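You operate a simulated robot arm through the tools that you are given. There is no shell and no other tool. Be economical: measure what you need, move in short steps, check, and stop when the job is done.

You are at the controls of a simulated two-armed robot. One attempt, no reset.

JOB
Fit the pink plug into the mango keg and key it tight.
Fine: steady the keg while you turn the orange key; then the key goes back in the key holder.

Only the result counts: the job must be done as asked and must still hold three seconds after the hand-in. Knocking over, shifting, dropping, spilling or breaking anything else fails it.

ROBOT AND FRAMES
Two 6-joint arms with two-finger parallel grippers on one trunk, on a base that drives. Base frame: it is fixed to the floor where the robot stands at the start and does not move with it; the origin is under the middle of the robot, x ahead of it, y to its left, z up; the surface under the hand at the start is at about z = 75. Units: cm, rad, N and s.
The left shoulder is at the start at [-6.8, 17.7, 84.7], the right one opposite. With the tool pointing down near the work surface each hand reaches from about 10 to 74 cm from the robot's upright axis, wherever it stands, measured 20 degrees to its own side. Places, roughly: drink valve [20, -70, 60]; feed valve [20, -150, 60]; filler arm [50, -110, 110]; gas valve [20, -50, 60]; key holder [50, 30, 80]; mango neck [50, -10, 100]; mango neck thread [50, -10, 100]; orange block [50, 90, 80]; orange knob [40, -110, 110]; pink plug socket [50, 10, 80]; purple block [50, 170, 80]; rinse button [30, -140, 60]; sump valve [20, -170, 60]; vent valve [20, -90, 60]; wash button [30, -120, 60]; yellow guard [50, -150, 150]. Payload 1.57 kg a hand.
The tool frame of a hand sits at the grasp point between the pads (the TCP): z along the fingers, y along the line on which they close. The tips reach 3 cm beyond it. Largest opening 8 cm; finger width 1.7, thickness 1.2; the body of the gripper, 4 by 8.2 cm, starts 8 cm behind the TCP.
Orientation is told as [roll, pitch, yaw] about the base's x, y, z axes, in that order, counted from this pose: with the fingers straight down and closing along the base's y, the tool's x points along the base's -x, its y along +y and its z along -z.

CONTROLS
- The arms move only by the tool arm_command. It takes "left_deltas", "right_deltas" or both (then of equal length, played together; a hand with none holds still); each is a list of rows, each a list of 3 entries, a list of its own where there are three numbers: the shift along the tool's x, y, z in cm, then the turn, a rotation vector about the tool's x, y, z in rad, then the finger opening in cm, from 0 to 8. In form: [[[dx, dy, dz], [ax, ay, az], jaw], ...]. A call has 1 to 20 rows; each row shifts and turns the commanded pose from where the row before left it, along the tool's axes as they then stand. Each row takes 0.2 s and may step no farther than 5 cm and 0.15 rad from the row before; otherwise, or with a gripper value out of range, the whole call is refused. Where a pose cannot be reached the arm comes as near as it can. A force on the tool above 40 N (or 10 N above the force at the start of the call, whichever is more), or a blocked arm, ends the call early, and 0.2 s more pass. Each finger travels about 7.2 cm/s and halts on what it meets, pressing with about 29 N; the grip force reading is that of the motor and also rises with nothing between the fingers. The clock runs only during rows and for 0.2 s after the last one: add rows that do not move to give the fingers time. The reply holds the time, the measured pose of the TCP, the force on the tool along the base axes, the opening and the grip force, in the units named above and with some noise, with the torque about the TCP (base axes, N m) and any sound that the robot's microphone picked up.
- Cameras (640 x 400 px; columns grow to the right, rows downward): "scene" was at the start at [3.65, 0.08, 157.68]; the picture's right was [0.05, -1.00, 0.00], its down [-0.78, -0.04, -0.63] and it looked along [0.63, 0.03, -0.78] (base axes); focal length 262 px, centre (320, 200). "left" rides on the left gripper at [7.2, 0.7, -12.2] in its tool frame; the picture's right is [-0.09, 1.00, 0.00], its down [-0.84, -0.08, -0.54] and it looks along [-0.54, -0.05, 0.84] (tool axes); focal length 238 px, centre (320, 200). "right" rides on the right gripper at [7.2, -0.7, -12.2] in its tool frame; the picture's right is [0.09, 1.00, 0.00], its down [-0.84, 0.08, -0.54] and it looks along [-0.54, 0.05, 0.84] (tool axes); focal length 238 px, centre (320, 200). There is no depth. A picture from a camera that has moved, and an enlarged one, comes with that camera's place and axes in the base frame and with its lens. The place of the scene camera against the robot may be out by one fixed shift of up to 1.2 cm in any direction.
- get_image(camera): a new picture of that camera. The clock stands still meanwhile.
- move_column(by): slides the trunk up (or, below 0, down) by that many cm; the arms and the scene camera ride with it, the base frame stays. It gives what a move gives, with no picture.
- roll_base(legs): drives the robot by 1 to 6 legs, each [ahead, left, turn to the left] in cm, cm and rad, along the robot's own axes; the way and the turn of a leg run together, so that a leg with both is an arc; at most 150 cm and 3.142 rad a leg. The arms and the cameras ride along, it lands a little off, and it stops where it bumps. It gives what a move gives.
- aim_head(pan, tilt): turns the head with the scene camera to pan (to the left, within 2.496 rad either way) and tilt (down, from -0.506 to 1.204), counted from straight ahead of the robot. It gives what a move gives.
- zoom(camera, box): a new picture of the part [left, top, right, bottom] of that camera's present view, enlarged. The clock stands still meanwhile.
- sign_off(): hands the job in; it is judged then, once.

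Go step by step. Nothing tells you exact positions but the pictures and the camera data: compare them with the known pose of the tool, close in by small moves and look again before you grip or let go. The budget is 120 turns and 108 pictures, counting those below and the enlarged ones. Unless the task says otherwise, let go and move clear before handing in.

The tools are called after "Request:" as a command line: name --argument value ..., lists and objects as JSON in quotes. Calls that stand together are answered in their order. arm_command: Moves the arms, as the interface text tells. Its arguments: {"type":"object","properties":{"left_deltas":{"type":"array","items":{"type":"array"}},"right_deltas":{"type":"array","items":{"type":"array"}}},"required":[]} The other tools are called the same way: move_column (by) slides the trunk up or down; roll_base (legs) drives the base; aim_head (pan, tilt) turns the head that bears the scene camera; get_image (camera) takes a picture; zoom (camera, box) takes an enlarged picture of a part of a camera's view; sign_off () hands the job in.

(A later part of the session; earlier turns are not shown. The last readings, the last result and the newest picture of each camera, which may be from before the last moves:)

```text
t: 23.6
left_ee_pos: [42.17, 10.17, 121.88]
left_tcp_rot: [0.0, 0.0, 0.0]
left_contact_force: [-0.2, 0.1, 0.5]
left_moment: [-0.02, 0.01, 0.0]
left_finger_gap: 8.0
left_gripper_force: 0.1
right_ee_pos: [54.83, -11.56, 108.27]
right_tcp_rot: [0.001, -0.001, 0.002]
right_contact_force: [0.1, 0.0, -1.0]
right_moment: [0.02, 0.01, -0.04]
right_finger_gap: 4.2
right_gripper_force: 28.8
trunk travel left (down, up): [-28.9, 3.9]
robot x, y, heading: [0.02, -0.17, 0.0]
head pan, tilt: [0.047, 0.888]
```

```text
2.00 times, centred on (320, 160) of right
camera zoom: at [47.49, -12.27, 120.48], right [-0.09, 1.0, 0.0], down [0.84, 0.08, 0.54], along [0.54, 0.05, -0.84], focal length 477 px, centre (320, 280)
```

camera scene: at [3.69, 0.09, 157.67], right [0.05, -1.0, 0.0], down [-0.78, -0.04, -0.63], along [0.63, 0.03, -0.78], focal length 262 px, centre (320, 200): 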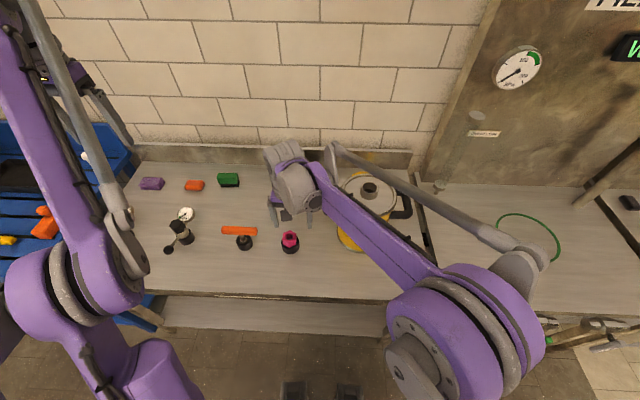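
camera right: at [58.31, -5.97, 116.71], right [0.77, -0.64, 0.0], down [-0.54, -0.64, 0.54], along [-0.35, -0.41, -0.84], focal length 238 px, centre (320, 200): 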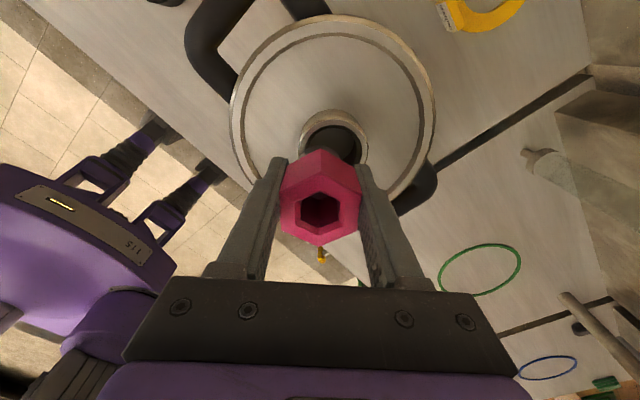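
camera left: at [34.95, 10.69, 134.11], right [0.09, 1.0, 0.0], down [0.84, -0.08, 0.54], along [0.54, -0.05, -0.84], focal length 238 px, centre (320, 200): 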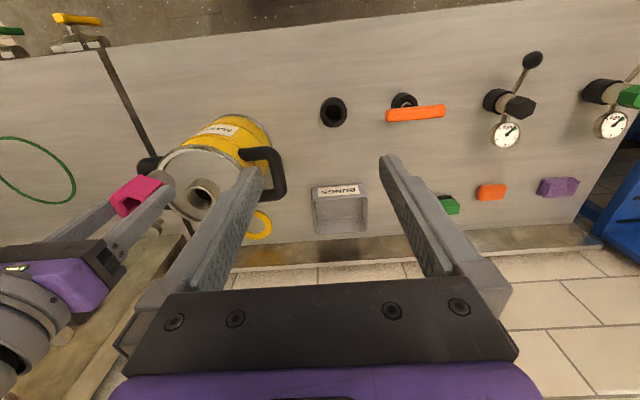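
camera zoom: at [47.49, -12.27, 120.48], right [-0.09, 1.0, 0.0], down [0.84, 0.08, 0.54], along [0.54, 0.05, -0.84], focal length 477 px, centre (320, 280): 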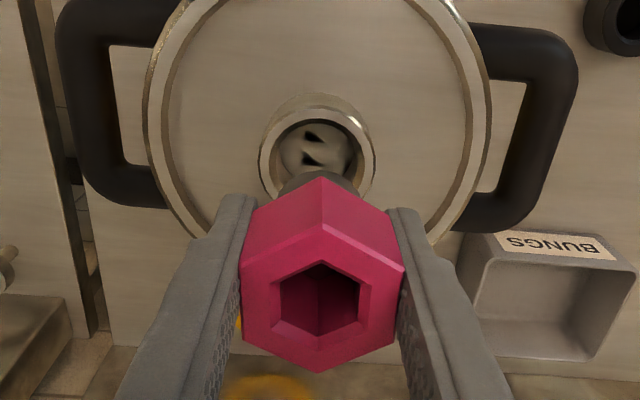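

Comparing the right camera at the two yaws puts the bore at TCP + (-0.05, -0.18), so about (54.8, -11.75). I'll apply a small correction and lower. With this grip the plug met the rim at TCP z≈104.5, so going freely below that means it's in the bore.

Request:
arm_command --right_deltas '[[[0.2, -0.12, 1.0], [0, 0, 0], 3.0], [[0, 0, 1.0], [0, 0, 0], 3.0], [[0, 0, 1.0], [0, 0, 0], 3.0], [[0, 0, 0.5], [0, 0, 0], 3.0], [[0, 0, 0.3], [0, 0, 0], 3.0]]'

Request:
zoom --camera "scene" --box '[340, 150, 400, 210]'

Request:
zoom --camera "left" --box '[140, 150, 230, 225]'

```text
t: 24.8
left_ee_pos: [42.18, 10.19, 121.9]
left_tcp_rot: [-0.002, 0.0, -0.001]
left_contact_force: [0.3, -0.9, 0.2]
left_moment: [-0.02, 0.0, 0.0]
left_finger_gap: 7.98
left_gripper_force: 0.2
right_ee_pos: [54.76, -11.69, 104.45]
right_tcp_rot: [-0.001, 0.0, -0.001]
right_contact_force: [0.6, -0.3, -1.6]
right_moment: [-0.01, 0.0, 0.03]
right_finger_gap: 4.19
right_gripper_force: 28.6
trunk travel left (down, up): [-28.9, 3.9]
robot x, y, heading: [-0.15, -0.44, -0.001]
head pan, tilt: [0.047, 0.888]
```

```text
6.67 times, centred on (370, 180) of scene
camera zoom: at [3.67, 0.08, 157.68], right [0.05, -1.0, 0.0], down [-0.78, -0.04, -0.63], along [0.63, 0.03, -0.78], focal length 1746 px, centre (-13, 333)
```

zoom: 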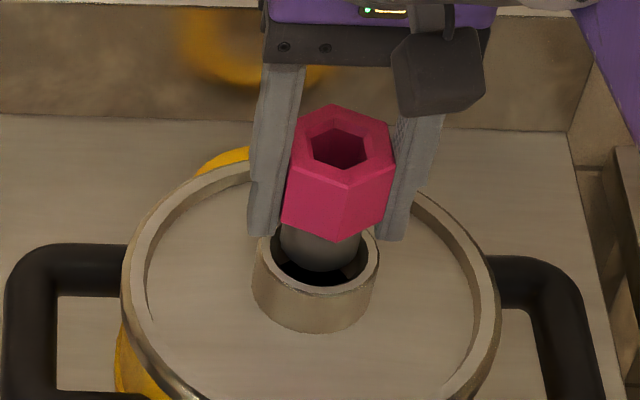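

```text
5.33 times, centred on (185, 188) of left
camera zoom: at [34.96, 10.81, 134.11], right [0.09, 1.0, 0.0], down [0.84, -0.08, 0.54], along [0.54, -0.05, -0.84], focal length 1271 px, centre (1040, 267)
```

zoom: 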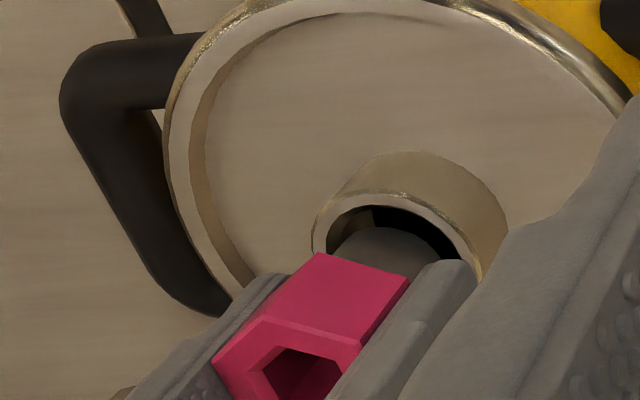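

No contact yet at 104.45, and the thread end appears to be within the rim. I'll continue down.

Request:
arm_command --right_deltas '[[[0, 0, 0.4], [0, 0, 0], 3.0], [[0, 0, 0.4], [0, 0, 0], 3.0], [[0, 0, 0.2], [0, 0, 0], 3.0]]'

Request:
zoom --camera "scene" --box '[340, 150, 400, 210]'

Request:
zoom --camera "left" --box '[140, 150, 230, 225]'

```text
t: 25.6
left_ee_pos: [42.16, 10.03, 121.84]
left_tcp_rot: [0.001, 0.0, -0.001]
left_contact_force: [-0.2, 0.6, 0.0]
left_moment: [0.0, 0.0, -0.02]
left_finger_gap: 7.99
left_gripper_force: 0.1
right_ee_pos: [54.69, -11.74, 103.29]
right_tcp_rot: [0.001, 0.0, 0.0]
right_contact_force: [0.0, -0.6, -0.9]
right_moment: [0.0, 0.0, 0.0]
right_finger_gap: 4.16
right_gripper_force: 29.0
trunk travel left (down, up): [-28.9, 3.9]
robot x, y, heading: [-0.2, 0.01, 0.0]
head pan, tilt: [0.047, 0.888]
```

```text
6.67 times, centred on (370, 180) of scene
camera zoom: at [3.66, 0.08, 157.67], right [0.05, -1.0, 0.0], down [-0.78, -0.04, -0.63], along [0.63, 0.03, -0.78], focal length 1746 px, centre (-13, 333)
```

zoom: 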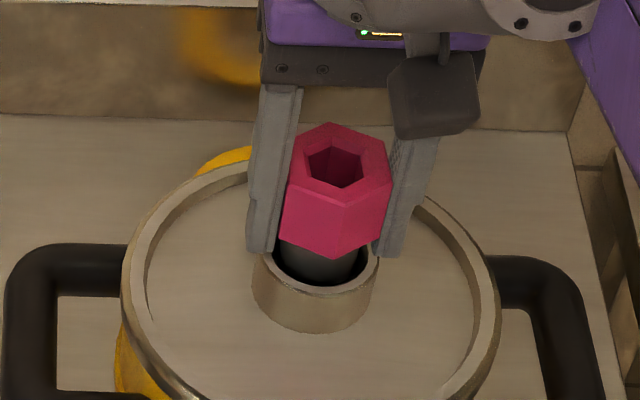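

```text
5.33 times, centred on (185, 188) of left
camera zoom: at [34.95, 10.81, 134.11], right [0.09, 1.0, 0.0], down [0.84, -0.08, 0.54], along [0.54, -0.05, -0.84], focal length 1271 px, centre (1040, 267)
```

zoom: 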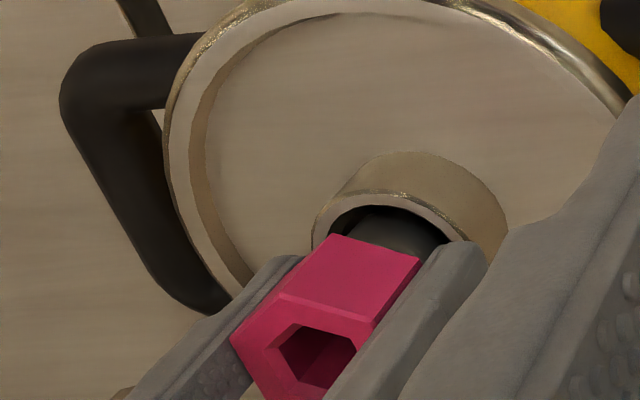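

The plug is truly in the bore now, but the fingertips will meet the rim soon because the plug slid up in the grip. I'll feed down to contact, and then release and regrip higher.

Request:
arm_command --right_deltas '[[[0, 0, 0.3], [0, 0, 0], 3.0], [[0, 0, 0.2], [0, 0, 0], 3.0], [[0, 0, 0.2], [0, 0, 0], 3.0], [[0, 0, 0.2], [0, 0, 0], 3.0], [[0, 0, 0.2], [0, 0, 0], 3.0]]'

Request:
zoom --camera "scene" --box '[340, 150, 400, 210]'

```text
t: 26.6
left_ee_pos: [42.1, 10.23, 121.93]
left_tcp_rot: [0.0, -0.001, -0.001]
left_contact_force: [1.0, 0.5, -0.1]
left_moment: [-0.03, -0.02, -0.01]
left_finger_gap: 7.99
left_gripper_force: 0.0
right_ee_pos: [54.55, -11.68, 102.84]
right_tcp_rot: [0.0, -0.006, 0.0]
right_contact_force: [5.2, -0.5, 26.1]
right_moment: [0.07, 0.1, -0.06]
right_finger_gap: 4.23
right_gripper_force: 29.6
trunk travel left (down, up): [-28.9, 3.9]
robot x, y, heading: [-0.23, -0.0, 0.005]
head pan, tilt: [0.047, 0.888]
stopped in row 5 (right hand): the force on the tool passed its limit at 45 N (the readings are from after the stop); the commanded pose is now the measured one
```

```text
6.67 times, centred on (370, 180) of scene
camera zoom: at [3.5, 0.11, 157.69], right [0.05, -1.0, 0.0], down [-0.77, -0.04, -0.63], along [0.63, 0.03, -0.78], focal length 1746 px, centre (-13, 333)
```

zoom: 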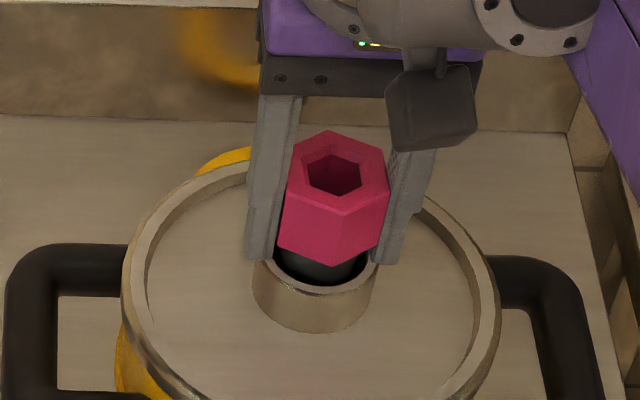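

The tips are on the rim (so the rim is at z≈99.8). I'll ease up a little and open so the plug drops onto the thread start, then look.

Request:
arm_command --right_deltas '[[[0, 0, -0.3], [0, 0, 0], 3.0], [[0, 0, 0], [0, 0, 0], 5.2], [[0, 0, 0], [0, 0, 0], 5.6], [[0, 0, -1.5], [0, 0, 0], 5.6], [[0, 0, -1.5], [0, 0, 0], 5.6], [[0, 0, 0], [0, 0, 0], 5.6]]'

Request:
zoom --camera "scene" --box '[340, 150, 400, 210]'

Request:
zoom --camera "right" --box '[240, 60, 400, 260]'

Request:
zoom --camera "left" --box '[140, 150, 230, 225]'

```text
t: 28.0
left_ee_pos: [42.25, 10.12, 121.89]
left_tcp_rot: [0.001, 0.0, 0.001]
left_contact_force: [-0.2, 0.1, 0.8]
left_moment: [-0.02, 0.02, 0.01]
left_finger_gap: 8.01
left_gripper_force: 0.1
right_ee_pos: [54.74, -11.64, 106.09]
right_tcp_rot: [-0.001, -0.004, -0.001]
right_contact_force: [-0.3, -0.3, 0.6]
right_moment: [-0.02, -0.02, -0.01]
right_finger_gap: 5.59
right_gripper_force: 0.0
trunk travel left (down, up): [-28.9, 3.9]
robot x, y, heading: [0.08, -0.19, 0.001]
head pan, tilt: [0.047, 0.888]
```

```text
6.67 times, centred on (370, 180) of scene
camera zoom: at [3.67, 0.07, 157.67], right [0.05, -1.0, 0.0], down [-0.78, -0.04, -0.63], along [0.63, 0.03, -0.78], focal length 1746 px, centre (-13, 333)
```

zoom: 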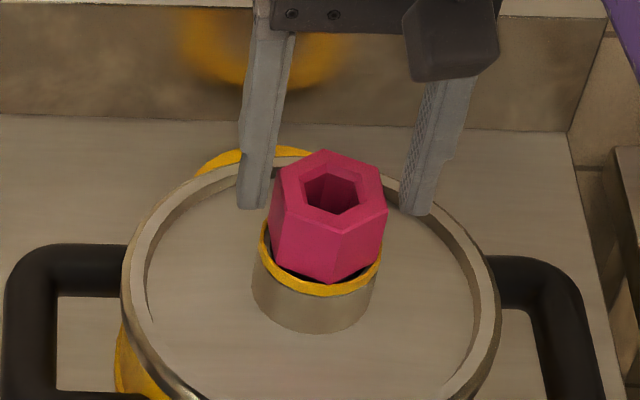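

```text
2.00 times, centred on (320, 160) of right
camera zoom: at [47.34, -12.42, 118.23], right [-0.09, 1.0, 0.0], down [0.84, 0.08, 0.54], along [0.54, 0.05, -0.84], focal length 477 px, centre (320, 280)
```

zoom: 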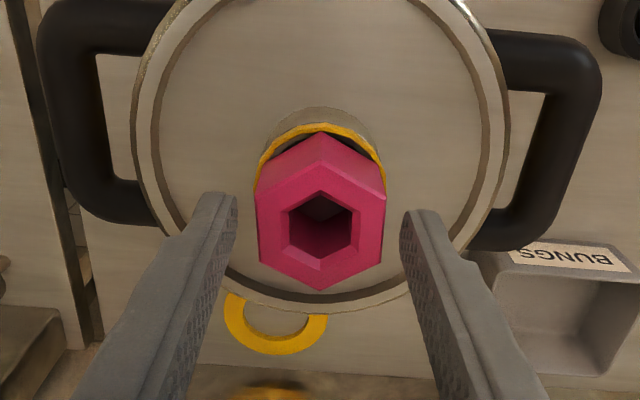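

```text
5.33 times, centred on (185, 188) of left
camera zoom: at [34.96, 10.81, 134.12], right [0.09, 1.0, 0.0], down [0.84, -0.08, 0.54], along [0.54, -0.05, -0.84], focal length 1271 px, centre (1040, 267)
```

zoom: 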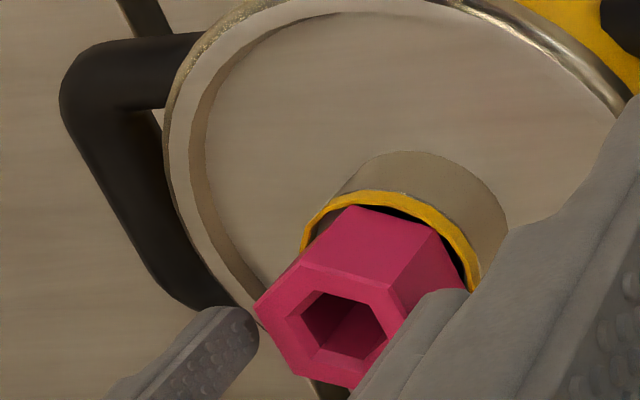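

The neck rim turned yellow once the plug dropped in, so the plug is fitted and now needs keying. The left hand will fetch and turn the key while the right steadies the right handle. I'll retract the right hand and shift the base right and slightly forward so both are in reach.

Request:
arm_command --right_deltas '[[[0, 0, -4], [0, 0, 0], 6.5], [[0, 0, -4], [0, 0, 0], 7.5], [[4, 0, -1], [0, 0, 0], 8], [[4, 0, 0], [0, 0, 0], 8], [[2, -3, 0], [0, 0, 0], 8], [[0, -4, 0], [0, 0, 0], 8]]'

Request:
roll_base --legs '[[0, -12, 0], [4, 0, 0]]'

Request:
get_image --camera "scene"

Request:
get_image --camera "right"

```text
t: 29.4
left_ee_pos: [42.3, 10.07, 121.92]
left_tcp_rot: [0.0, 0.0, 0.0]
left_contact_force: [0.8, -0.9, 0.2]
left_moment: [0.03, 0.03, 0.02]
left_finger_gap: 7.98
left_gripper_force: 0.0
right_ee_pos: [44.66, -18.8, 115.04]
right_tcp_rot: [-0.001, -0.003, 0.002]
right_contact_force: [0.1, 0.8, 0.3]
right_moment: [-0.01, -0.06, 0.02]
right_finger_gap: 7.99
right_gripper_force: 0.1
trunk travel left (down, up): [-28.9, 3.9]
robot x, y, heading: [-0.0, -0.27, -0.003]
head pan, tilt: [0.047, 0.888]
```

```text
t: 31.6
left_ee_pos: [45.87, -1.88, 121.8]
left_tcp_rot: [0.001, -0.002, -0.001]
left_contact_force: [-0.3, 0.8, 0.2]
left_moment: [0.01, -0.01, -0.02]
left_finger_gap: 7.99
left_gripper_force: 0.0
right_ee_pos: [48.53, -30.72, 114.89]
right_tcp_rot: [0.0, -0.004, 0.0]
right_contact_force: [1.0, -0.3, -0.4]
right_moment: [0.02, -0.03, 0.04]
right_finger_gap: 8.01
right_gripper_force: 0.2
trunk travel left (down, up): [-28.9, 3.9]
robot x, y, heading: [3.96, -11.85, -0.001]
head pan, tilt: [0.047, 0.888]
```

```text
60 pictures are left
camera scene: at [7.37, -11.93, 157.66], right [0.05, -1.0, 0.0], down [-0.77, -0.04, -0.63], along [0.63, 0.03, -0.77], focal length 262 px, centre (320, 200)
```

scene: 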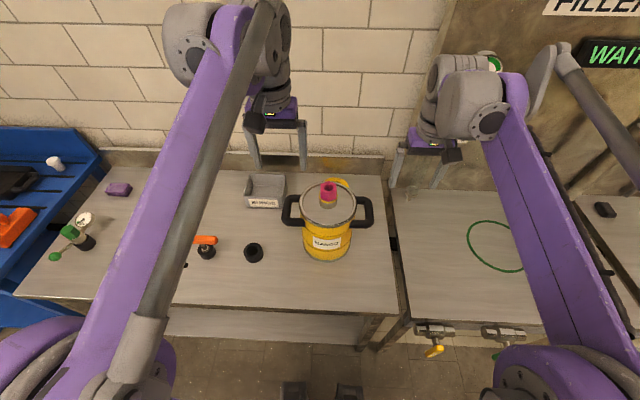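

```text
59 pictures are left
camera right: at [40.99, -31.37, 127.23], right [-0.09, 1.0, 0.0], down [0.83, 0.08, 0.55], along [0.54, 0.05, -0.84], focal length 238 px, centre (320, 200)
```

right: 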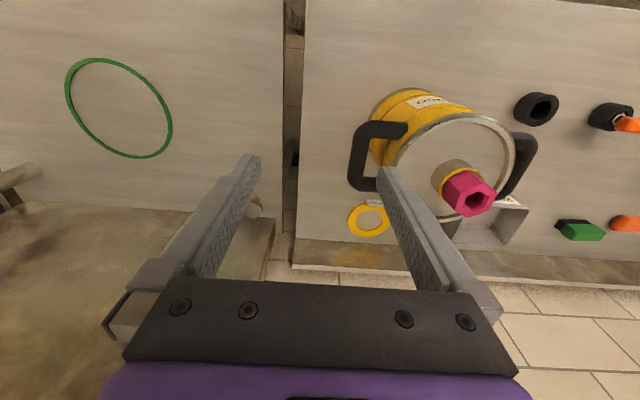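

The base is now well placed. I'll bring the left hand above the key at height about 100 and turn it to yaw +π/2 so the fingers straddle the handle.

Request:
arm_command --left_deltas '[[[-0.3, 4.37, 2], [0, 0, 0], 8], [[-0.3, 4.37, 2], [0, 0, 0], 8], [[-0.3, 4.37, 2], [0, 0, 0], 8], [[-0.3, 4.37, 2], [0, 0, 0], 8], [[-0.3, 4.37, 2], [0, 0, 0], 8], [[-0.3, 4.37, 2], [0, 0, 0], 8], [[-0.3, 4.37, 2], [0, 0, 0], 8], [[0, 0, 4], [0, 0, 0], 8], [[0, 0, 3], [0, 0, -0.14], 8], [[0, 0, 0], [0, 0, -0.143], 8], [[0, 0, 0], [0, 0, -0.143], 8], [[0, 0, 0], [0, 0, -0.143], 8], [[0, 0, 0], [0, 0, -0.143], 8], [[0, 0, 0], [0, 0, -0.143], 8], [[0, 0, 0], [0, 0, -0.143], 8], [[0, 0, 0], [0, 0, -0.143], 8], [[0, 0, 0], [0, 0, -0.143], 8], [[0, 0, 0], [0, 0, -0.143], 8], [[0, 0, 0], [0, 0, -0.143], 8]]'

Request:
get_image --camera "left"

Request:
zoom --camera "scene" --box '[140, 190, 300, 290]'

```text
t: 35.6
left_ee_pos: [48.14, 28.69, 100.96]
left_tcp_rot: [0.0, -0.001, 1.572]
left_contact_force: [1.0, -0.3, 0.3]
left_moment: [0.02, -0.01, 0.01]
left_finger_gap: 7.97
left_gripper_force: 0.0
right_ee_pos: [48.55, -30.6, 115.02]
right_tcp_rot: [0.0, -0.004, 0.001]
right_contact_force: [0.5, -0.4, 0.2]
right_moment: [-0.02, -0.02, 0.02]
right_finger_gap: 8.0
right_gripper_force: 0.0
trunk travel left (down, up): [-28.9, 3.9]
robot x, y, heading: [3.92, -11.78, -0.002]
head pan, tilt: [0.047, 0.888]
```

```text
58 pictures are left
camera left: at [47.49, 21.54, 113.12], right [-1.0, 0.09, 0.0], down [0.08, 0.84, 0.54], along [0.05, 0.54, -0.84], focal length 238 px, centre (320, 200)
```

left: 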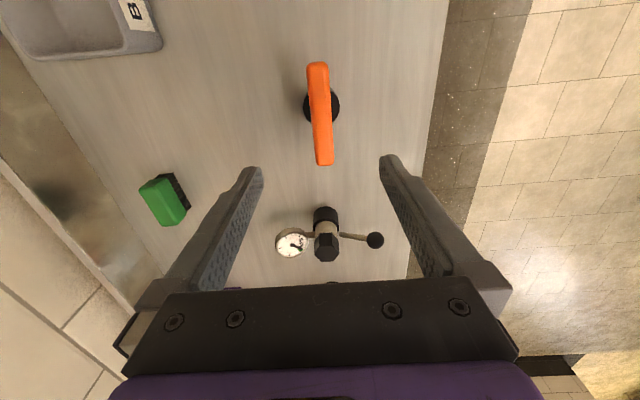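

```text
4.00 times, centred on (220, 240) of scene
camera zoom: at [7.57, -11.94, 157.68], right [0.05, -1.0, 0.0], down [-0.78, -0.04, -0.63], along [0.63, 0.03, -0.78], focal length 1048 px, centre (720, 40)
```

zoom: 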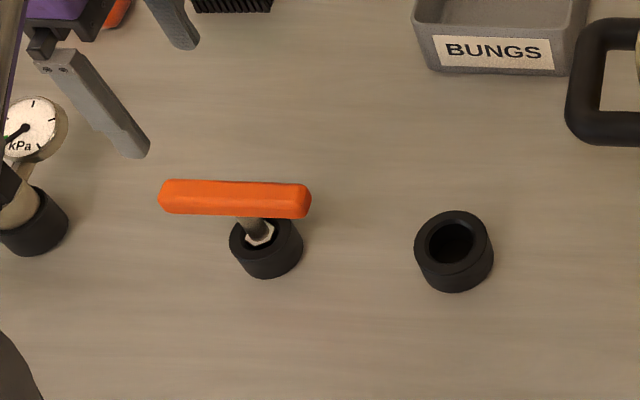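

Handle centre refined to about (48.1, 28.4), with its direction about 0.03 rad off y. I'll descend with the fingers straddling it and check before closing.

Request:
arm_command --left_deltas '[[[0.25, 0, 4], [0, 0, 0.03], 8], [[0, 0, 4], [0, 0, 0], 8], [[0, 0, 4], [0, 0, 0], 8], [[0, 0, 2], [0, 0, 0], 8], [[0, 0, 2], [0, 0, 0], 7]]'

Request:
get_image --camera "left"

Request:
zoom --camera "scene" --box '[160, 210, 260, 272]'

```text
t: 36.8
left_ee_pos: [48.2, 28.48, 84.89]
left_tcp_rot: [-0.001, 0.0, 1.54]
left_contact_force: [0.1, 0.6, -1.1]
left_moment: [0.01, 0.02, 0.0]
left_finger_gap: 7.03
left_gripper_force: 0.0
right_ee_pos: [48.64, -30.79, 115.07]
right_tcp_rot: [0.0, -0.001, -0.001]
right_contact_force: [-0.1, 0.0, -0.4]
right_moment: [0.02, 0.0, -0.01]
right_finger_gap: 7.98
right_gripper_force: 0.1
trunk travel left (down, up): [-28.9, 3.9]
robot x, y, heading: [3.57, -12.04, 0.001]
head pan, tilt: [0.047, 0.888]
```

```text
56 pictures are left
camera left: at [47.29, 21.41, 97.05], right [-0.99, 0.12, 0.0], down [0.1, 0.83, 0.54], along [0.07, 0.54, -0.84], focal length 238 px, centre (320, 200)
```

left: 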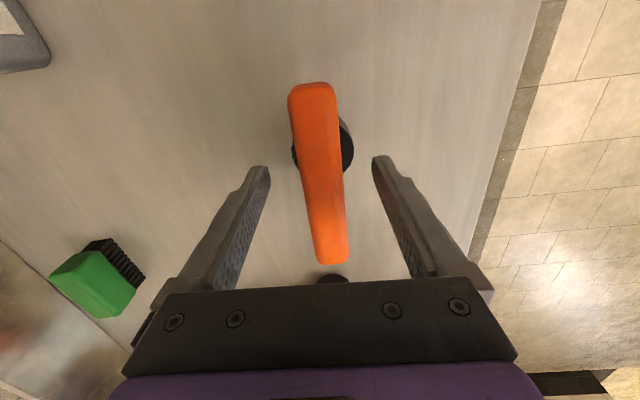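

```text
6.40 times, centred on (210, 241) of scene
camera zoom: at [7.61, -11.91, 157.68], right [0.05, -1.0, 0.0], down [-0.78, -0.04, -0.63], along [0.63, 0.03, -0.78], focal length 1676 px, centre (1024, -62)
```

zoom: 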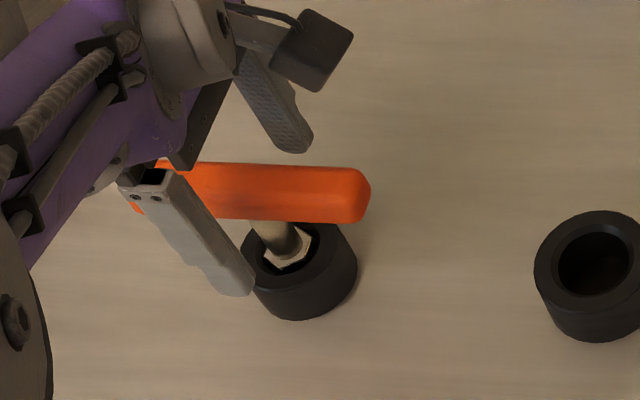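

The handle is centred between the fingers and aligned. I'll lower 0.5 cm more, close, and lift.

Request:
arm_command --left_deltas '[[[0, 0, 0.5], [0, 0, 0], 5], [[0, 0, 0], [0, 0, 0], 3], [[0, 0, 0], [0, 0, 0], 1.2], [[0, 0, 0], [0, 0, 0], 1.2], [[0, 0, 0], [0, 0, 0], 1.2]]'

Request:
get_image --camera "left"

```text
t: 38.0
left_ee_pos: [48.12, 28.42, 84.34]
left_tcp_rot: [0.001, 0.001, 1.54]
left_contact_force: [0.0, 0.3, 1.0]
left_moment: [-0.01, 0.02, 0.01]
left_finger_gap: 2.39
left_gripper_force: 29.2
right_ee_pos: [48.54, -30.75, 115.01]
right_tcp_rot: [-0.001, -0.004, 0.001]
right_contact_force: [-0.4, 0.0, 0.1]
right_moment: [0.0, -0.01, 0.01]
right_finger_gap: 8.01
right_gripper_force: 0.0
trunk travel left (down, up): [-28.9, 3.9]
robot x, y, heading: [4.16, -11.85, 0.0]
head pan, tilt: [0.047, 0.888]
```

```text
54 pictures are left
camera left: at [47.27, 21.37, 96.6], right [-0.99, 0.12, 0.0], down [0.1, 0.83, 0.54], along [0.07, 0.54, -0.84], focal length 238 px, centre (320, 200)
```

left: 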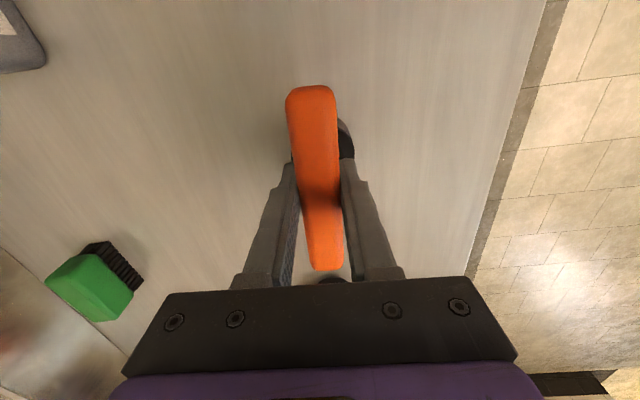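

Gripped (gap 2.39), with the holder pose recorded as (48.12, 28.42, 84.34, yaw 1.54). Now I'll lift straight up.

Request:
arm_command --left_deltas '[[[0, 0, -1], [0, 0, 0], 1.2], [[0, 0, -2], [0, 0, 0], 1.2], [[0, 0, -3], [0, 0, 0], 1.2], [[0, 0, -4], [0, 0, 0], 1.2], [[0, 0, -4], [0, 0, 0], 1.2], [[0, 0, 0], [0, 0, 0], 1.2]]'

Request:
zoom --camera "scene" --box '[150, 170, 270, 270]'

Request:
get_image --camera "left"

```text
t: 39.4
left_ee_pos: [48.17, 28.44, 98.41]
left_tcp_rot: [0.0, -0.001, 1.54]
left_contact_force: [0.2, 0.2, -1.7]
left_moment: [-0.04, -0.01, -0.03]
left_finger_gap: 2.41
left_gripper_force: 29.3
right_ee_pos: [48.57, -30.68, 114.95]
right_tcp_rot: [0.001, -0.003, 0.0]
right_contact_force: [-0.1, -0.4, 0.1]
right_moment: [0.02, 0.0, 0.0]
right_finger_gap: 7.99
right_gripper_force: 0.0
trunk travel left (down, up): [-28.9, 3.9]
robot x, y, heading: [3.92, -12.13, -0.002]
head pan, tilt: [0.047, 0.888]
```

```text
4.00 times, centred on (210, 220) of scene
camera zoom: at [7.61, -11.91, 157.67], right [0.05, -1.0, 0.0], down [-0.78, -0.04, -0.63], along [0.63, 0.03, -0.78], focal length 1048 px, centre (760, 120)
```

zoom: 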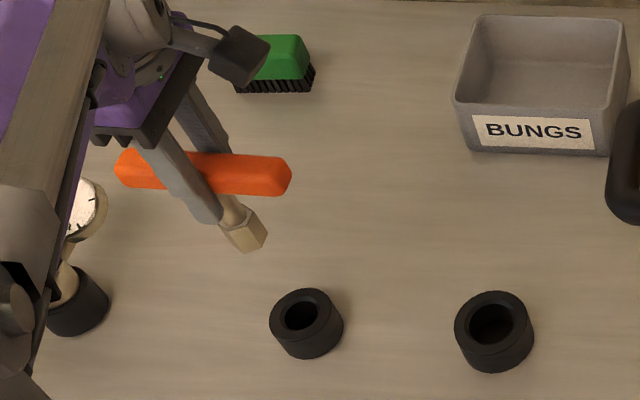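

```text
52 pictures are left
camera left: at [47.21, 21.28, 110.64], right [-0.99, 0.12, 0.0], down [0.1, 0.83, 0.54], along [0.07, 0.54, -0.84], focal length 238 px, centre (320, 200)
```

left: 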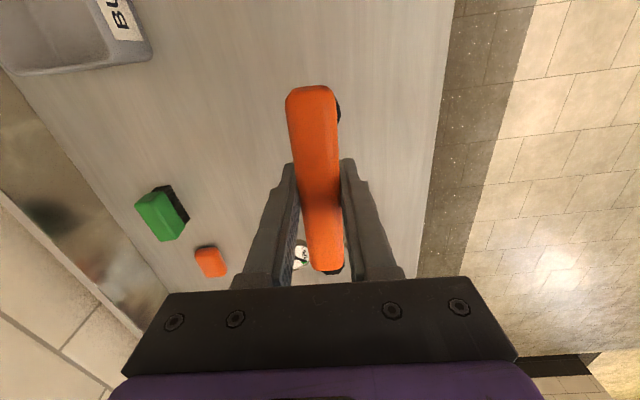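

The key is held, with the bit bottom about 6 cm below the TCP. The keg handles are horizontal loops: the right loop's outer bar runs along x at about (54, -24, 94.5). I'll bring the right hand above it.

Request:
arm_command --right_deltas '[[[-2, 2.3, 0], [0, 0, 0], 8], [[-2, 2.3, 0], [0, 0, 0], 8], [[-1.6, 2.1, 2], [0, 0, 0], 8], [[0, 0, 4], [0, 0, 0], 6.5], [[0, 0, 4], [0, 0, 0], 6.5], [[0, 0, 0], [0, 0, 0], 6.5]]'

Request:
get_image --camera "right"

Request:
zoom --camera "scene" --box '[270, 140, 430, 240]'

```text
t: 40.8
left_ee_pos: [48.07, 28.41, 98.35]
left_tcp_rot: [0.0, 0.0, 1.539]
left_contact_force: [0.7, 0.1, -2.0]
left_moment: [-0.03, -0.03, 0.03]
left_finger_gap: 2.35
left_gripper_force: 28.6
right_ee_pos: [54.21, -24.04, 105.02]
right_tcp_rot: [0.001, -0.004, -0.001]
right_contact_force: [-0.7, 0.5, 0.4]
right_moment: [-0.01, -0.02, -0.01]
right_finger_gap: 6.48
right_gripper_force: 0.0
trunk travel left (down, up): [-28.9, 3.9]
robot x, y, heading: [4.35, -12.21, -0.007]
head pan, tilt: [0.047, 0.888]
```

```text
51 pictures are left
camera right: at [46.84, -24.59, 117.22], right [-0.09, 1.0, 0.0], down [0.84, 0.08, 0.54], along [0.54, 0.05, -0.84], focal length 238 px, centre (320, 200)
```

right: 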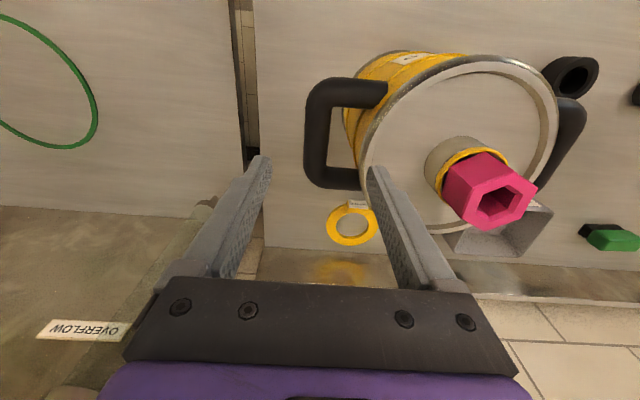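

```text
4.00 times, centred on (350, 190) of scene
camera zoom: at [7.56, -11.93, 157.68], right [0.05, -1.0, 0.0], down [-0.78, -0.04, -0.63], along [0.63, 0.03, -0.78], focal length 1048 px, centre (200, 240)
```

zoom: 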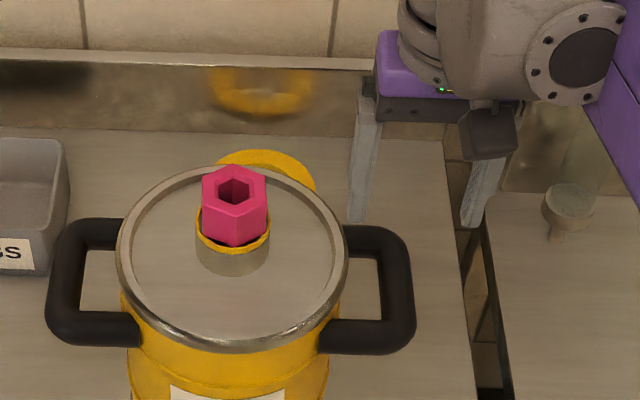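

The bar runs along x at y≈-24.4, z≈95.5. I'll shift by -0.35 in y, descend, and close on it gently.

Request:
arm_command --right_deltas '[[[0, -0.35, 3], [0, 0, 0], 6.5], [[0, 0, 3], [0, 0, 0], 6.5], [[0, 0, 2], [0, 0, 0], 6], [[0, 0, 1.4], [0, 0, 0], 5]]'

Request:
get_image --camera "right"

Request:
zoom --camera "scene" --box '[320, 160, 420, 230]'

```text
t: 41.4
left_ee_pos: [48.01, 28.42, 98.4]
left_tcp_rot: [-0.002, -0.001, 1.54]
left_contact_force: [0.6, -0.4, -1.9]
left_moment: [0.01, 0.01, 0.01]
left_finger_gap: 2.36
left_gripper_force: 28.4
right_ee_pos: [54.18, -24.22, 100.22]
right_tcp_rot: [0.006, -0.004, -0.002]
right_contact_force: [-1.8, -0.8, 18.7]
right_moment: [0.76, 0.05, 0.06]
right_finger_gap: 6.39
right_gripper_force: 0.0
trunk travel left (down, up): [-28.9, 3.9]
robot x, y, heading: [3.77, -12.02, -0.0]
head pan, tilt: [0.047, 0.888]
stopped in row 2 (right hand): the force on the tool passed its limit at 92 N (the readings are from after the stop); the commanded pose is now the measured one
```

```text
49 pictures are left
camera right: at [46.77, -24.93, 112.49], right [-0.09, 1.0, 0.0], down [0.83, 0.07, 0.55], along [0.54, 0.05, -0.84], focal length 238 px, centre (320, 200)
```

right: 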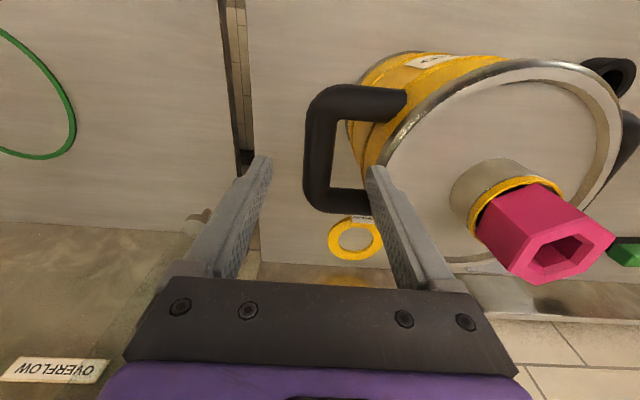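

```text
5.71 times, centred on (370, 195) of scene
camera zoom: at [7.44, -11.94, 157.7], right [0.05, -1.0, 0.0], down [-0.77, -0.04, -0.63], along [0.63, 0.03, -0.78], focal length 1496 px, centre (34, 229)
```

zoom: 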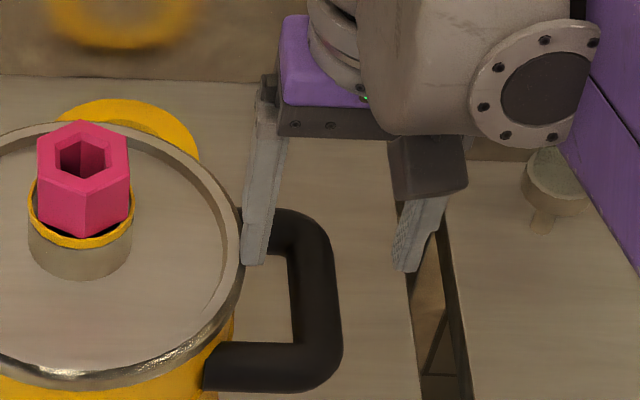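

The inner finger caught the keg's lid edge because it was open too wide. I'll rise, narrow to about 3.6 cm, centre on y=-24.45 and retry.

Request:
arm_command --right_deltas '[[[0, 0, -1.2], [0, 0, 0], 6], [[0, -0.23, 0], [0, 0, 0], 3.6], [[0, 0, 0], [0, 0, 0], 3.6], [[0, 0, 1.2], [0, 0, 0], 3.6], [[0, 0, 1.0], [0, 0, 0], 3.6], [[0, 0, 1.0], [0, 0, 0], 3.6], [[0, 0, 1.0], [0, 0, 0], 3.6], [[0, 0, 0.8], [0, 0, 0], 3.6]]'

Request:
get_image --camera "right"

Request:
zoom --camera "scene" --box '[320, 160, 420, 230]'

```text
t: 43.2
left_ee_pos: [48.24, 28.45, 98.45]
left_tcp_rot: [0.0, 0.0, 1.539]
left_contact_force: [0.3, 0.5, -1.6]
left_moment: [-0.03, -0.01, -0.03]
left_finger_gap: 2.37
left_gripper_force: 29.2
right_ee_pos: [54.26, -24.41, 96.23]
right_tcp_rot: [0.002, -0.003, -0.002]
right_contact_force: [0.1, -0.6, 0.9]
right_moment: [-0.01, 0.03, 0.03]
right_finger_gap: 3.6
right_gripper_force: 0.1
trunk travel left (down, up): [-28.9, 3.9]
robot x, y, heading: [4.1, -11.97, -0.0]
head pan, tilt: [0.047, 0.888]
```

```text
47 pictures are left
camera right: at [46.91, -25.21, 108.5], right [-0.09, 1.0, 0.0], down [0.84, 0.07, 0.55], along [0.54, 0.05, -0.84], focal length 238 px, centre (320, 200)
```

right: 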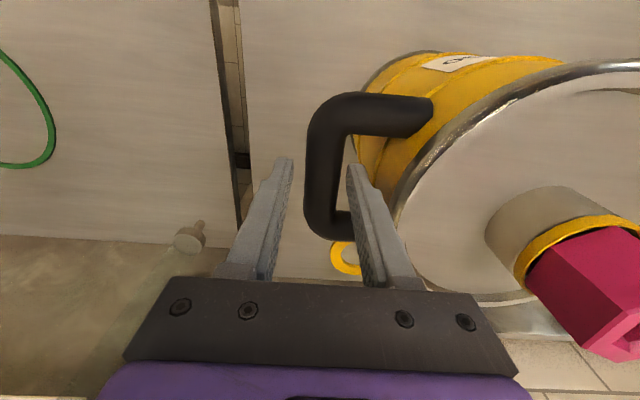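

```text
5.71 times, centred on (370, 195) of scene
camera zoom: at [7.61, -11.94, 157.67], right [0.05, -1.0, 0.0], down [-0.78, -0.04, -0.63], along [0.63, 0.03, -0.78], focal length 1496 px, centre (34, 229)
```

zoom: 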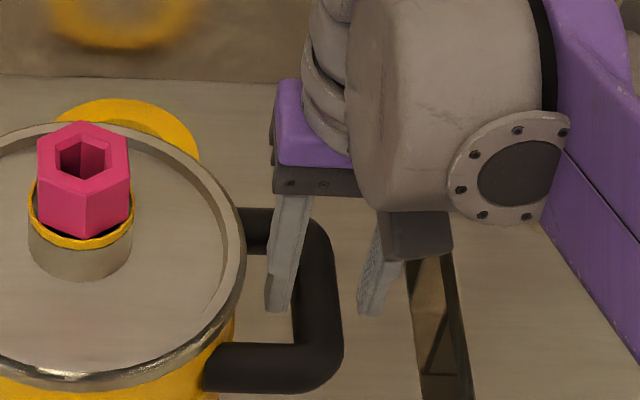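

The bar lies between the fingers. Now I'll close on it.

Request:
arm_command --right_deltas '[[[0, 0, 0.4], [0, 0, 0], 3.2], [[0, 0, 0], [0, 0, 0], 2.4], [[0, 0, 0], [0, 0, 0], 1.6], [[0, 0, 0], [0, 0, 0], 0.8], [[0, 0, 0], [0, 0, 0], 0.8]]'

Request:
zoom --camera "scene" --box '[270, 150, 430, 250]'

```text
t: 44.4
left_ee_pos: [48.18, 28.48, 98.23]
left_tcp_rot: [0.0, 0.0, 1.537]
left_contact_force: [-0.9, 0.0, -1.8]
left_moment: [-0.01, 0.02, -0.02]
left_finger_gap: 2.38
left_gripper_force: 29.1
right_ee_pos: [54.34, -24.52, 95.91]
right_tcp_rot: [0.003, -0.003, -0.002]
right_contact_force: [-2.0, 2.7, 1.1]
right_moment: [0.06, 0.05, 0.08]
right_finger_gap: 2.59
right_gripper_force: 29.2
trunk travel left (down, up): [-28.9, 3.9]
robot x, y, heading: [4.25, -11.93, 0.002]
head pan, tilt: [0.047, 0.888]
```

```text
4.00 times, centred on (350, 200) of scene
camera zoom: at [7.58, -11.89, 157.67], right [0.05, -1.0, 0.0], down [-0.78, -0.04, -0.63], along [0.63, 0.03, -0.78], focal length 1048 px, centre (200, 200)
```

zoom: 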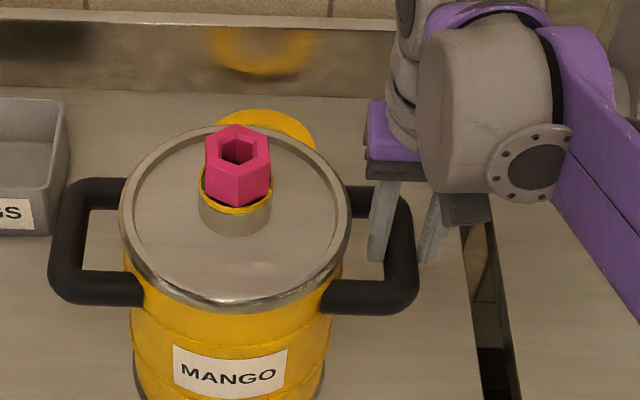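

The keg is steadied by its right handle. I'll raise the key and turn the left hand to yaw ≈0.52 before carrying it over.

Request:
arm_command --left_deltas '[[[0, 0, -4.5], [0, 0, 0], 1.2], [[0, 0, -4.5], [0, 0, 0], 1.2], [[0, 0, -4.5], [0, 0, 0], 1.2], [[0, 0, -4.5], [0, 0, 0], 1.2], [[4.5, 0, 0], [0, 0, 0], 1.2], [[4.5, 0, 0], [0, 0, 0], 1.2], [[4.5, 0, 0], [0, 0, 0], 1.2], [[0, 0, 0], [0, 0, 0.146], 1.2], [[0, 0, 0], [0, 0, 0.146], 1.2], [[0, 0, 0], [0, 0, 0.146], 1.2], [[0, 0, 0], [0, 0, 0.146], 1.2], [[0, 0, 0], [0, 0, 0.146], 1.2], [[0, 0, 0], [0, 0, 0.146], 1.2], [[0, 0, 0], [0, 0, 0.144], 1.2], [[0, 0, 0], [0, 0, 0], 1.2]]'

Request:
get_image --camera "scene"

```text
t: 47.6
left_ee_pos: [47.71, 14.96, 116.41]
left_tcp_rot: [0.0, -0.001, 0.515]
left_contact_force: [-0.2, 0.0, -2.7]
left_moment: [0.02, 0.02, 0.0]
left_finger_gap: 2.37
left_gripper_force: 28.9
right_ee_pos: [54.15, -24.52, 95.93]
right_tcp_rot: [0.003, -0.004, -0.002]
right_contact_force: [-1.3, -0.6, 0.0]
right_moment: [-0.17, 0.04, 0.15]
right_finger_gap: 2.58
right_gripper_force: 28.8
trunk travel left (down, up): [-28.9, 3.9]
robot x, y, heading: [3.86, -12.1, -0.006]
head pan, tilt: [0.047, 0.888]
```

```text
44 pictures are left
camera scene: at [7.59, -11.96, 157.68], right [0.05, -1.0, 0.0], down [-0.78, -0.04, -0.63], along [0.63, 0.03, -0.78], focal length 262 px, centre (320, 200)
```

scene: 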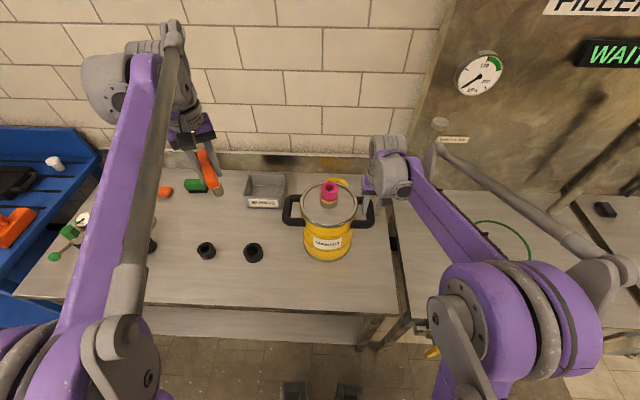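

The path is clear. I'll carry the key toward the plug, stopping a few cm short.

Request:
arm_command --left_deltas '[[[1.2, -4.5, 0], [0, 0, 0], 1.2], [[1.2, -4.5, 0], [0, 0, 0], 1.2], [[1.2, -4.5, 0], [0, 0, 0], 1.2], [[1.2, -4.5, 0], [0, 0, 0], 1.2], [[1.2, -4.5, 0], [0, 0, 0], 1.2], [[0, 0, 0], [0, 0, 0], 1.2]]'

Request:
get_image --camera "left"

Request:
zoom --camera "scene" --box '[250, 120, 410, 230]'

Request:
get_image --camera "right"

```text
t: 49.0
left_ee_pos: [53.58, -7.65, 116.48]
left_tcp_rot: [0.001, 0.0, 0.518]
left_contact_force: [-0.9, 0.4, -0.8]
left_moment: [0.01, 0.0, -0.02]
left_finger_gap: 2.36
left_gripper_force: 29.2
right_ee_pos: [54.34, -24.5, 95.94]
right_tcp_rot: [0.004, -0.005, -0.002]
right_contact_force: [-1.6, -0.7, 0.1]
right_moment: [-0.32, 0.06, 0.13]
right_finger_gap: 2.59
right_gripper_force: 29.3
trunk travel left (down, up): [-28.9, 3.9]
robot x, y, heading: [4.15, -11.87, -0.001]
head pan, tilt: [0.047, 0.888]
```

```text
43 pictures are left
camera left: at [46.97, -10.54, 128.64], right [-0.41, 0.91, 0.0], down [0.77, 0.35, 0.54], along [0.49, 0.22, -0.84], focal length 238 px, centre (320, 200)
```

left: 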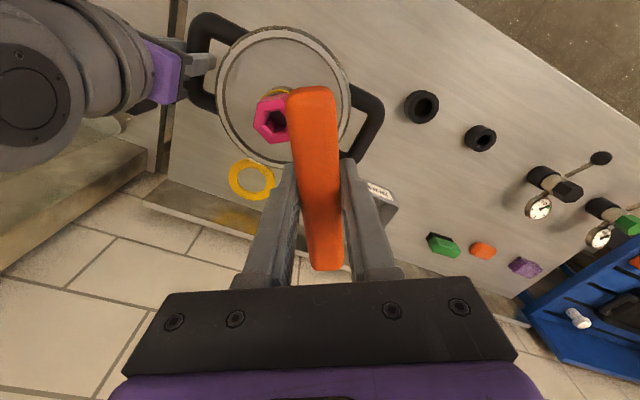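

```text
3.64 times, centred on (330, 175) of scene
camera zoom: at [7.57, -11.91, 157.67], right [0.05, -1.0, 0.0], down [-0.78, -0.04, -0.63], along [0.63, 0.03, -0.78], focal length 952 px, centre (284, 291)
```

zoom: 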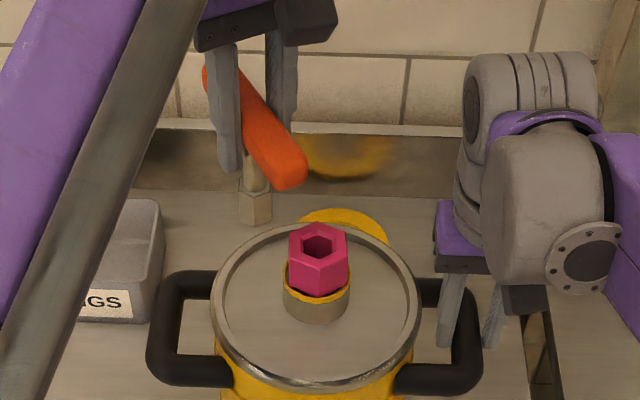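

```text
41 pictures are left
camera right: at [46.89, -25.19, 108.11], right [-0.09, 1.0, 0.0], down [0.84, 0.07, 0.55], along [0.54, 0.05, -0.84], focal length 238 px, centre (320, 200)
```

right: 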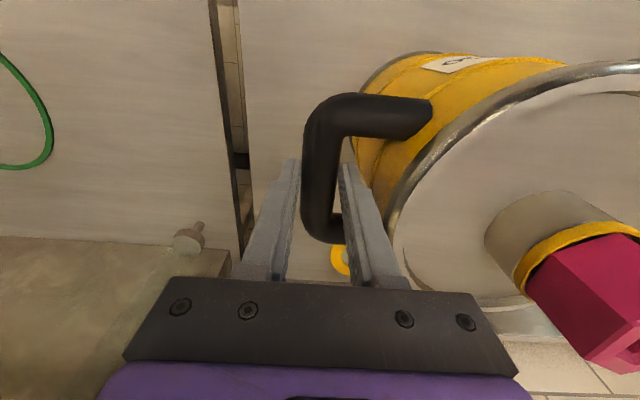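

The key bit and plug socket are both clear in the scene view. I'll take a closer left view of the plug to fix its centre and hex angle.

Request:
zoom --camera "left" --box '[220, 70, 330, 170]'

Request:
zoom --camera "scene" --box '[295, 140, 355, 210]'

```text
4.00 times, centred on (275, 120) of left
camera zoom: at [46.97, -10.54, 128.64], right [-0.41, 0.91, 0.0], down [0.77, 0.35, 0.54], along [0.49, 0.22, -0.84], focal length 953 px, centre (500, 520)
```

zoom: 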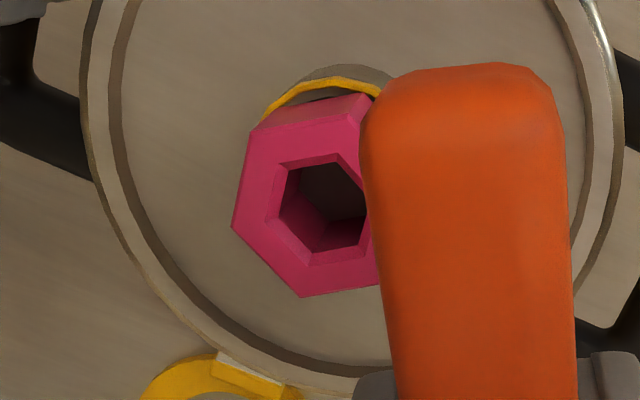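

```text
5.71 times, centred on (325, 175) of scene
camera zoom: at [7.57, -11.91, 157.67], right [0.05, -1.0, 0.0], down [-0.78, -0.04, -0.63], along [0.63, 0.03, -0.78], focal length 1496 px, centre (291, 343)
```

zoom: 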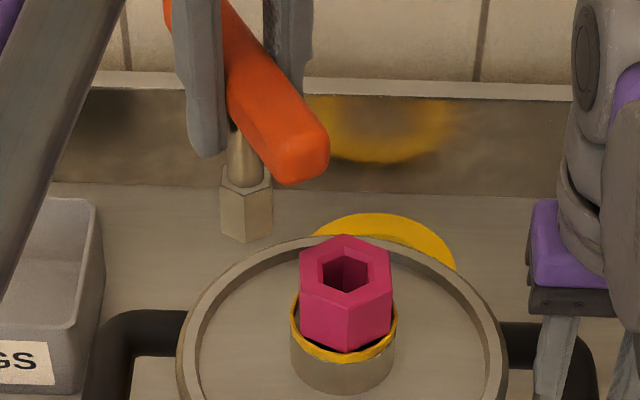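

The bit's hex and the plug's hex both have a vertex facing the camera, so yaw 0.52 suits. The plug centre is about (54.75, -12.05). I'll move over it and compare.

Request:
arm_command --left_deltas '[[[0.58, -2.2, 0], [0, 0, 0], 1.2], [[0.58, -2.2, 0], [0, 0, 0], 1.2], [[0, 0, 1.5], [0, 0, 0], 1.2], [[0, 0, 0], [0, 0, 0], 1.2]]'

Request:
zoom --camera "scene" --box '[300, 140, 360, 210]'

Request:
get_image --camera "left"

```text
t: 50.0
left_ee_pos: [54.82, -11.99, 114.91]
left_tcp_rot: [0.001, 0.0, 0.518]
left_contact_force: [0.3, -0.2, -1.5]
left_moment: [0.02, 0.01, 0.01]
left_finger_gap: 2.37
left_gripper_force: 28.8
right_ee_pos: [54.23, -24.48, 95.88]
right_tcp_rot: [0.003, -0.004, -0.002]
right_contact_force: [-1.9, -0.8, 0.7]
right_moment: [-0.08, 0.13, 0.22]
right_finger_gap: 2.57
right_gripper_force: 28.6
trunk travel left (down, up): [-28.9, 3.9]
robot x, y, heading: [3.91, -11.76, -0.0]
head pan, tilt: [0.047, 0.888]
```

```text
5.71 times, centred on (330, 175) of scene
camera zoom: at [7.57, -11.96, 157.67], right [0.05, -1.0, 0.0], down [-0.78, -0.04, -0.63], along [0.63, 0.03, -0.78], focal length 1496 px, centre (263, 343)
```

zoom: 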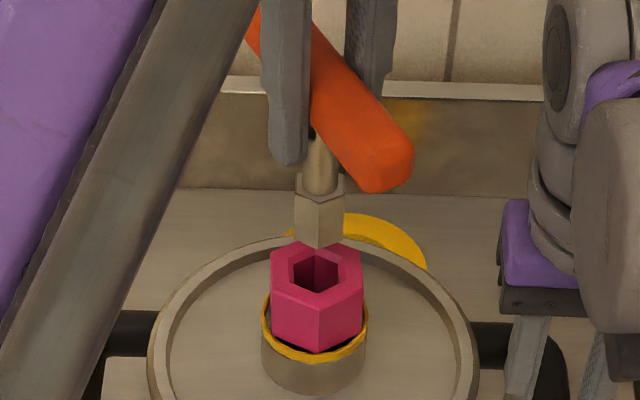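

```text
37 pictures are left
camera left: at [48.23, -15.03, 127.11], right [-0.41, 0.91, 0.0], down [0.77, 0.35, 0.54], along [0.49, 0.22, -0.84], focal length 238 px, centre (320, 200)
```

left: 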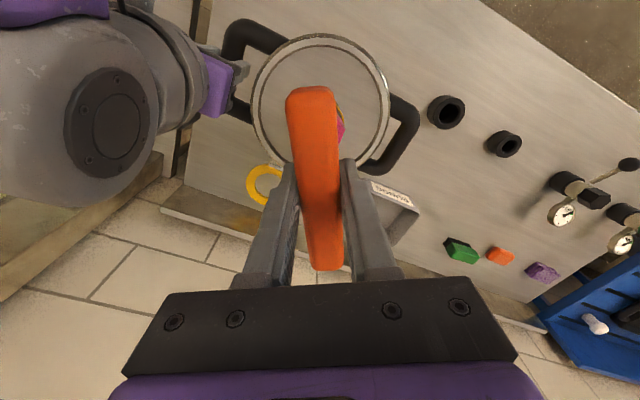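

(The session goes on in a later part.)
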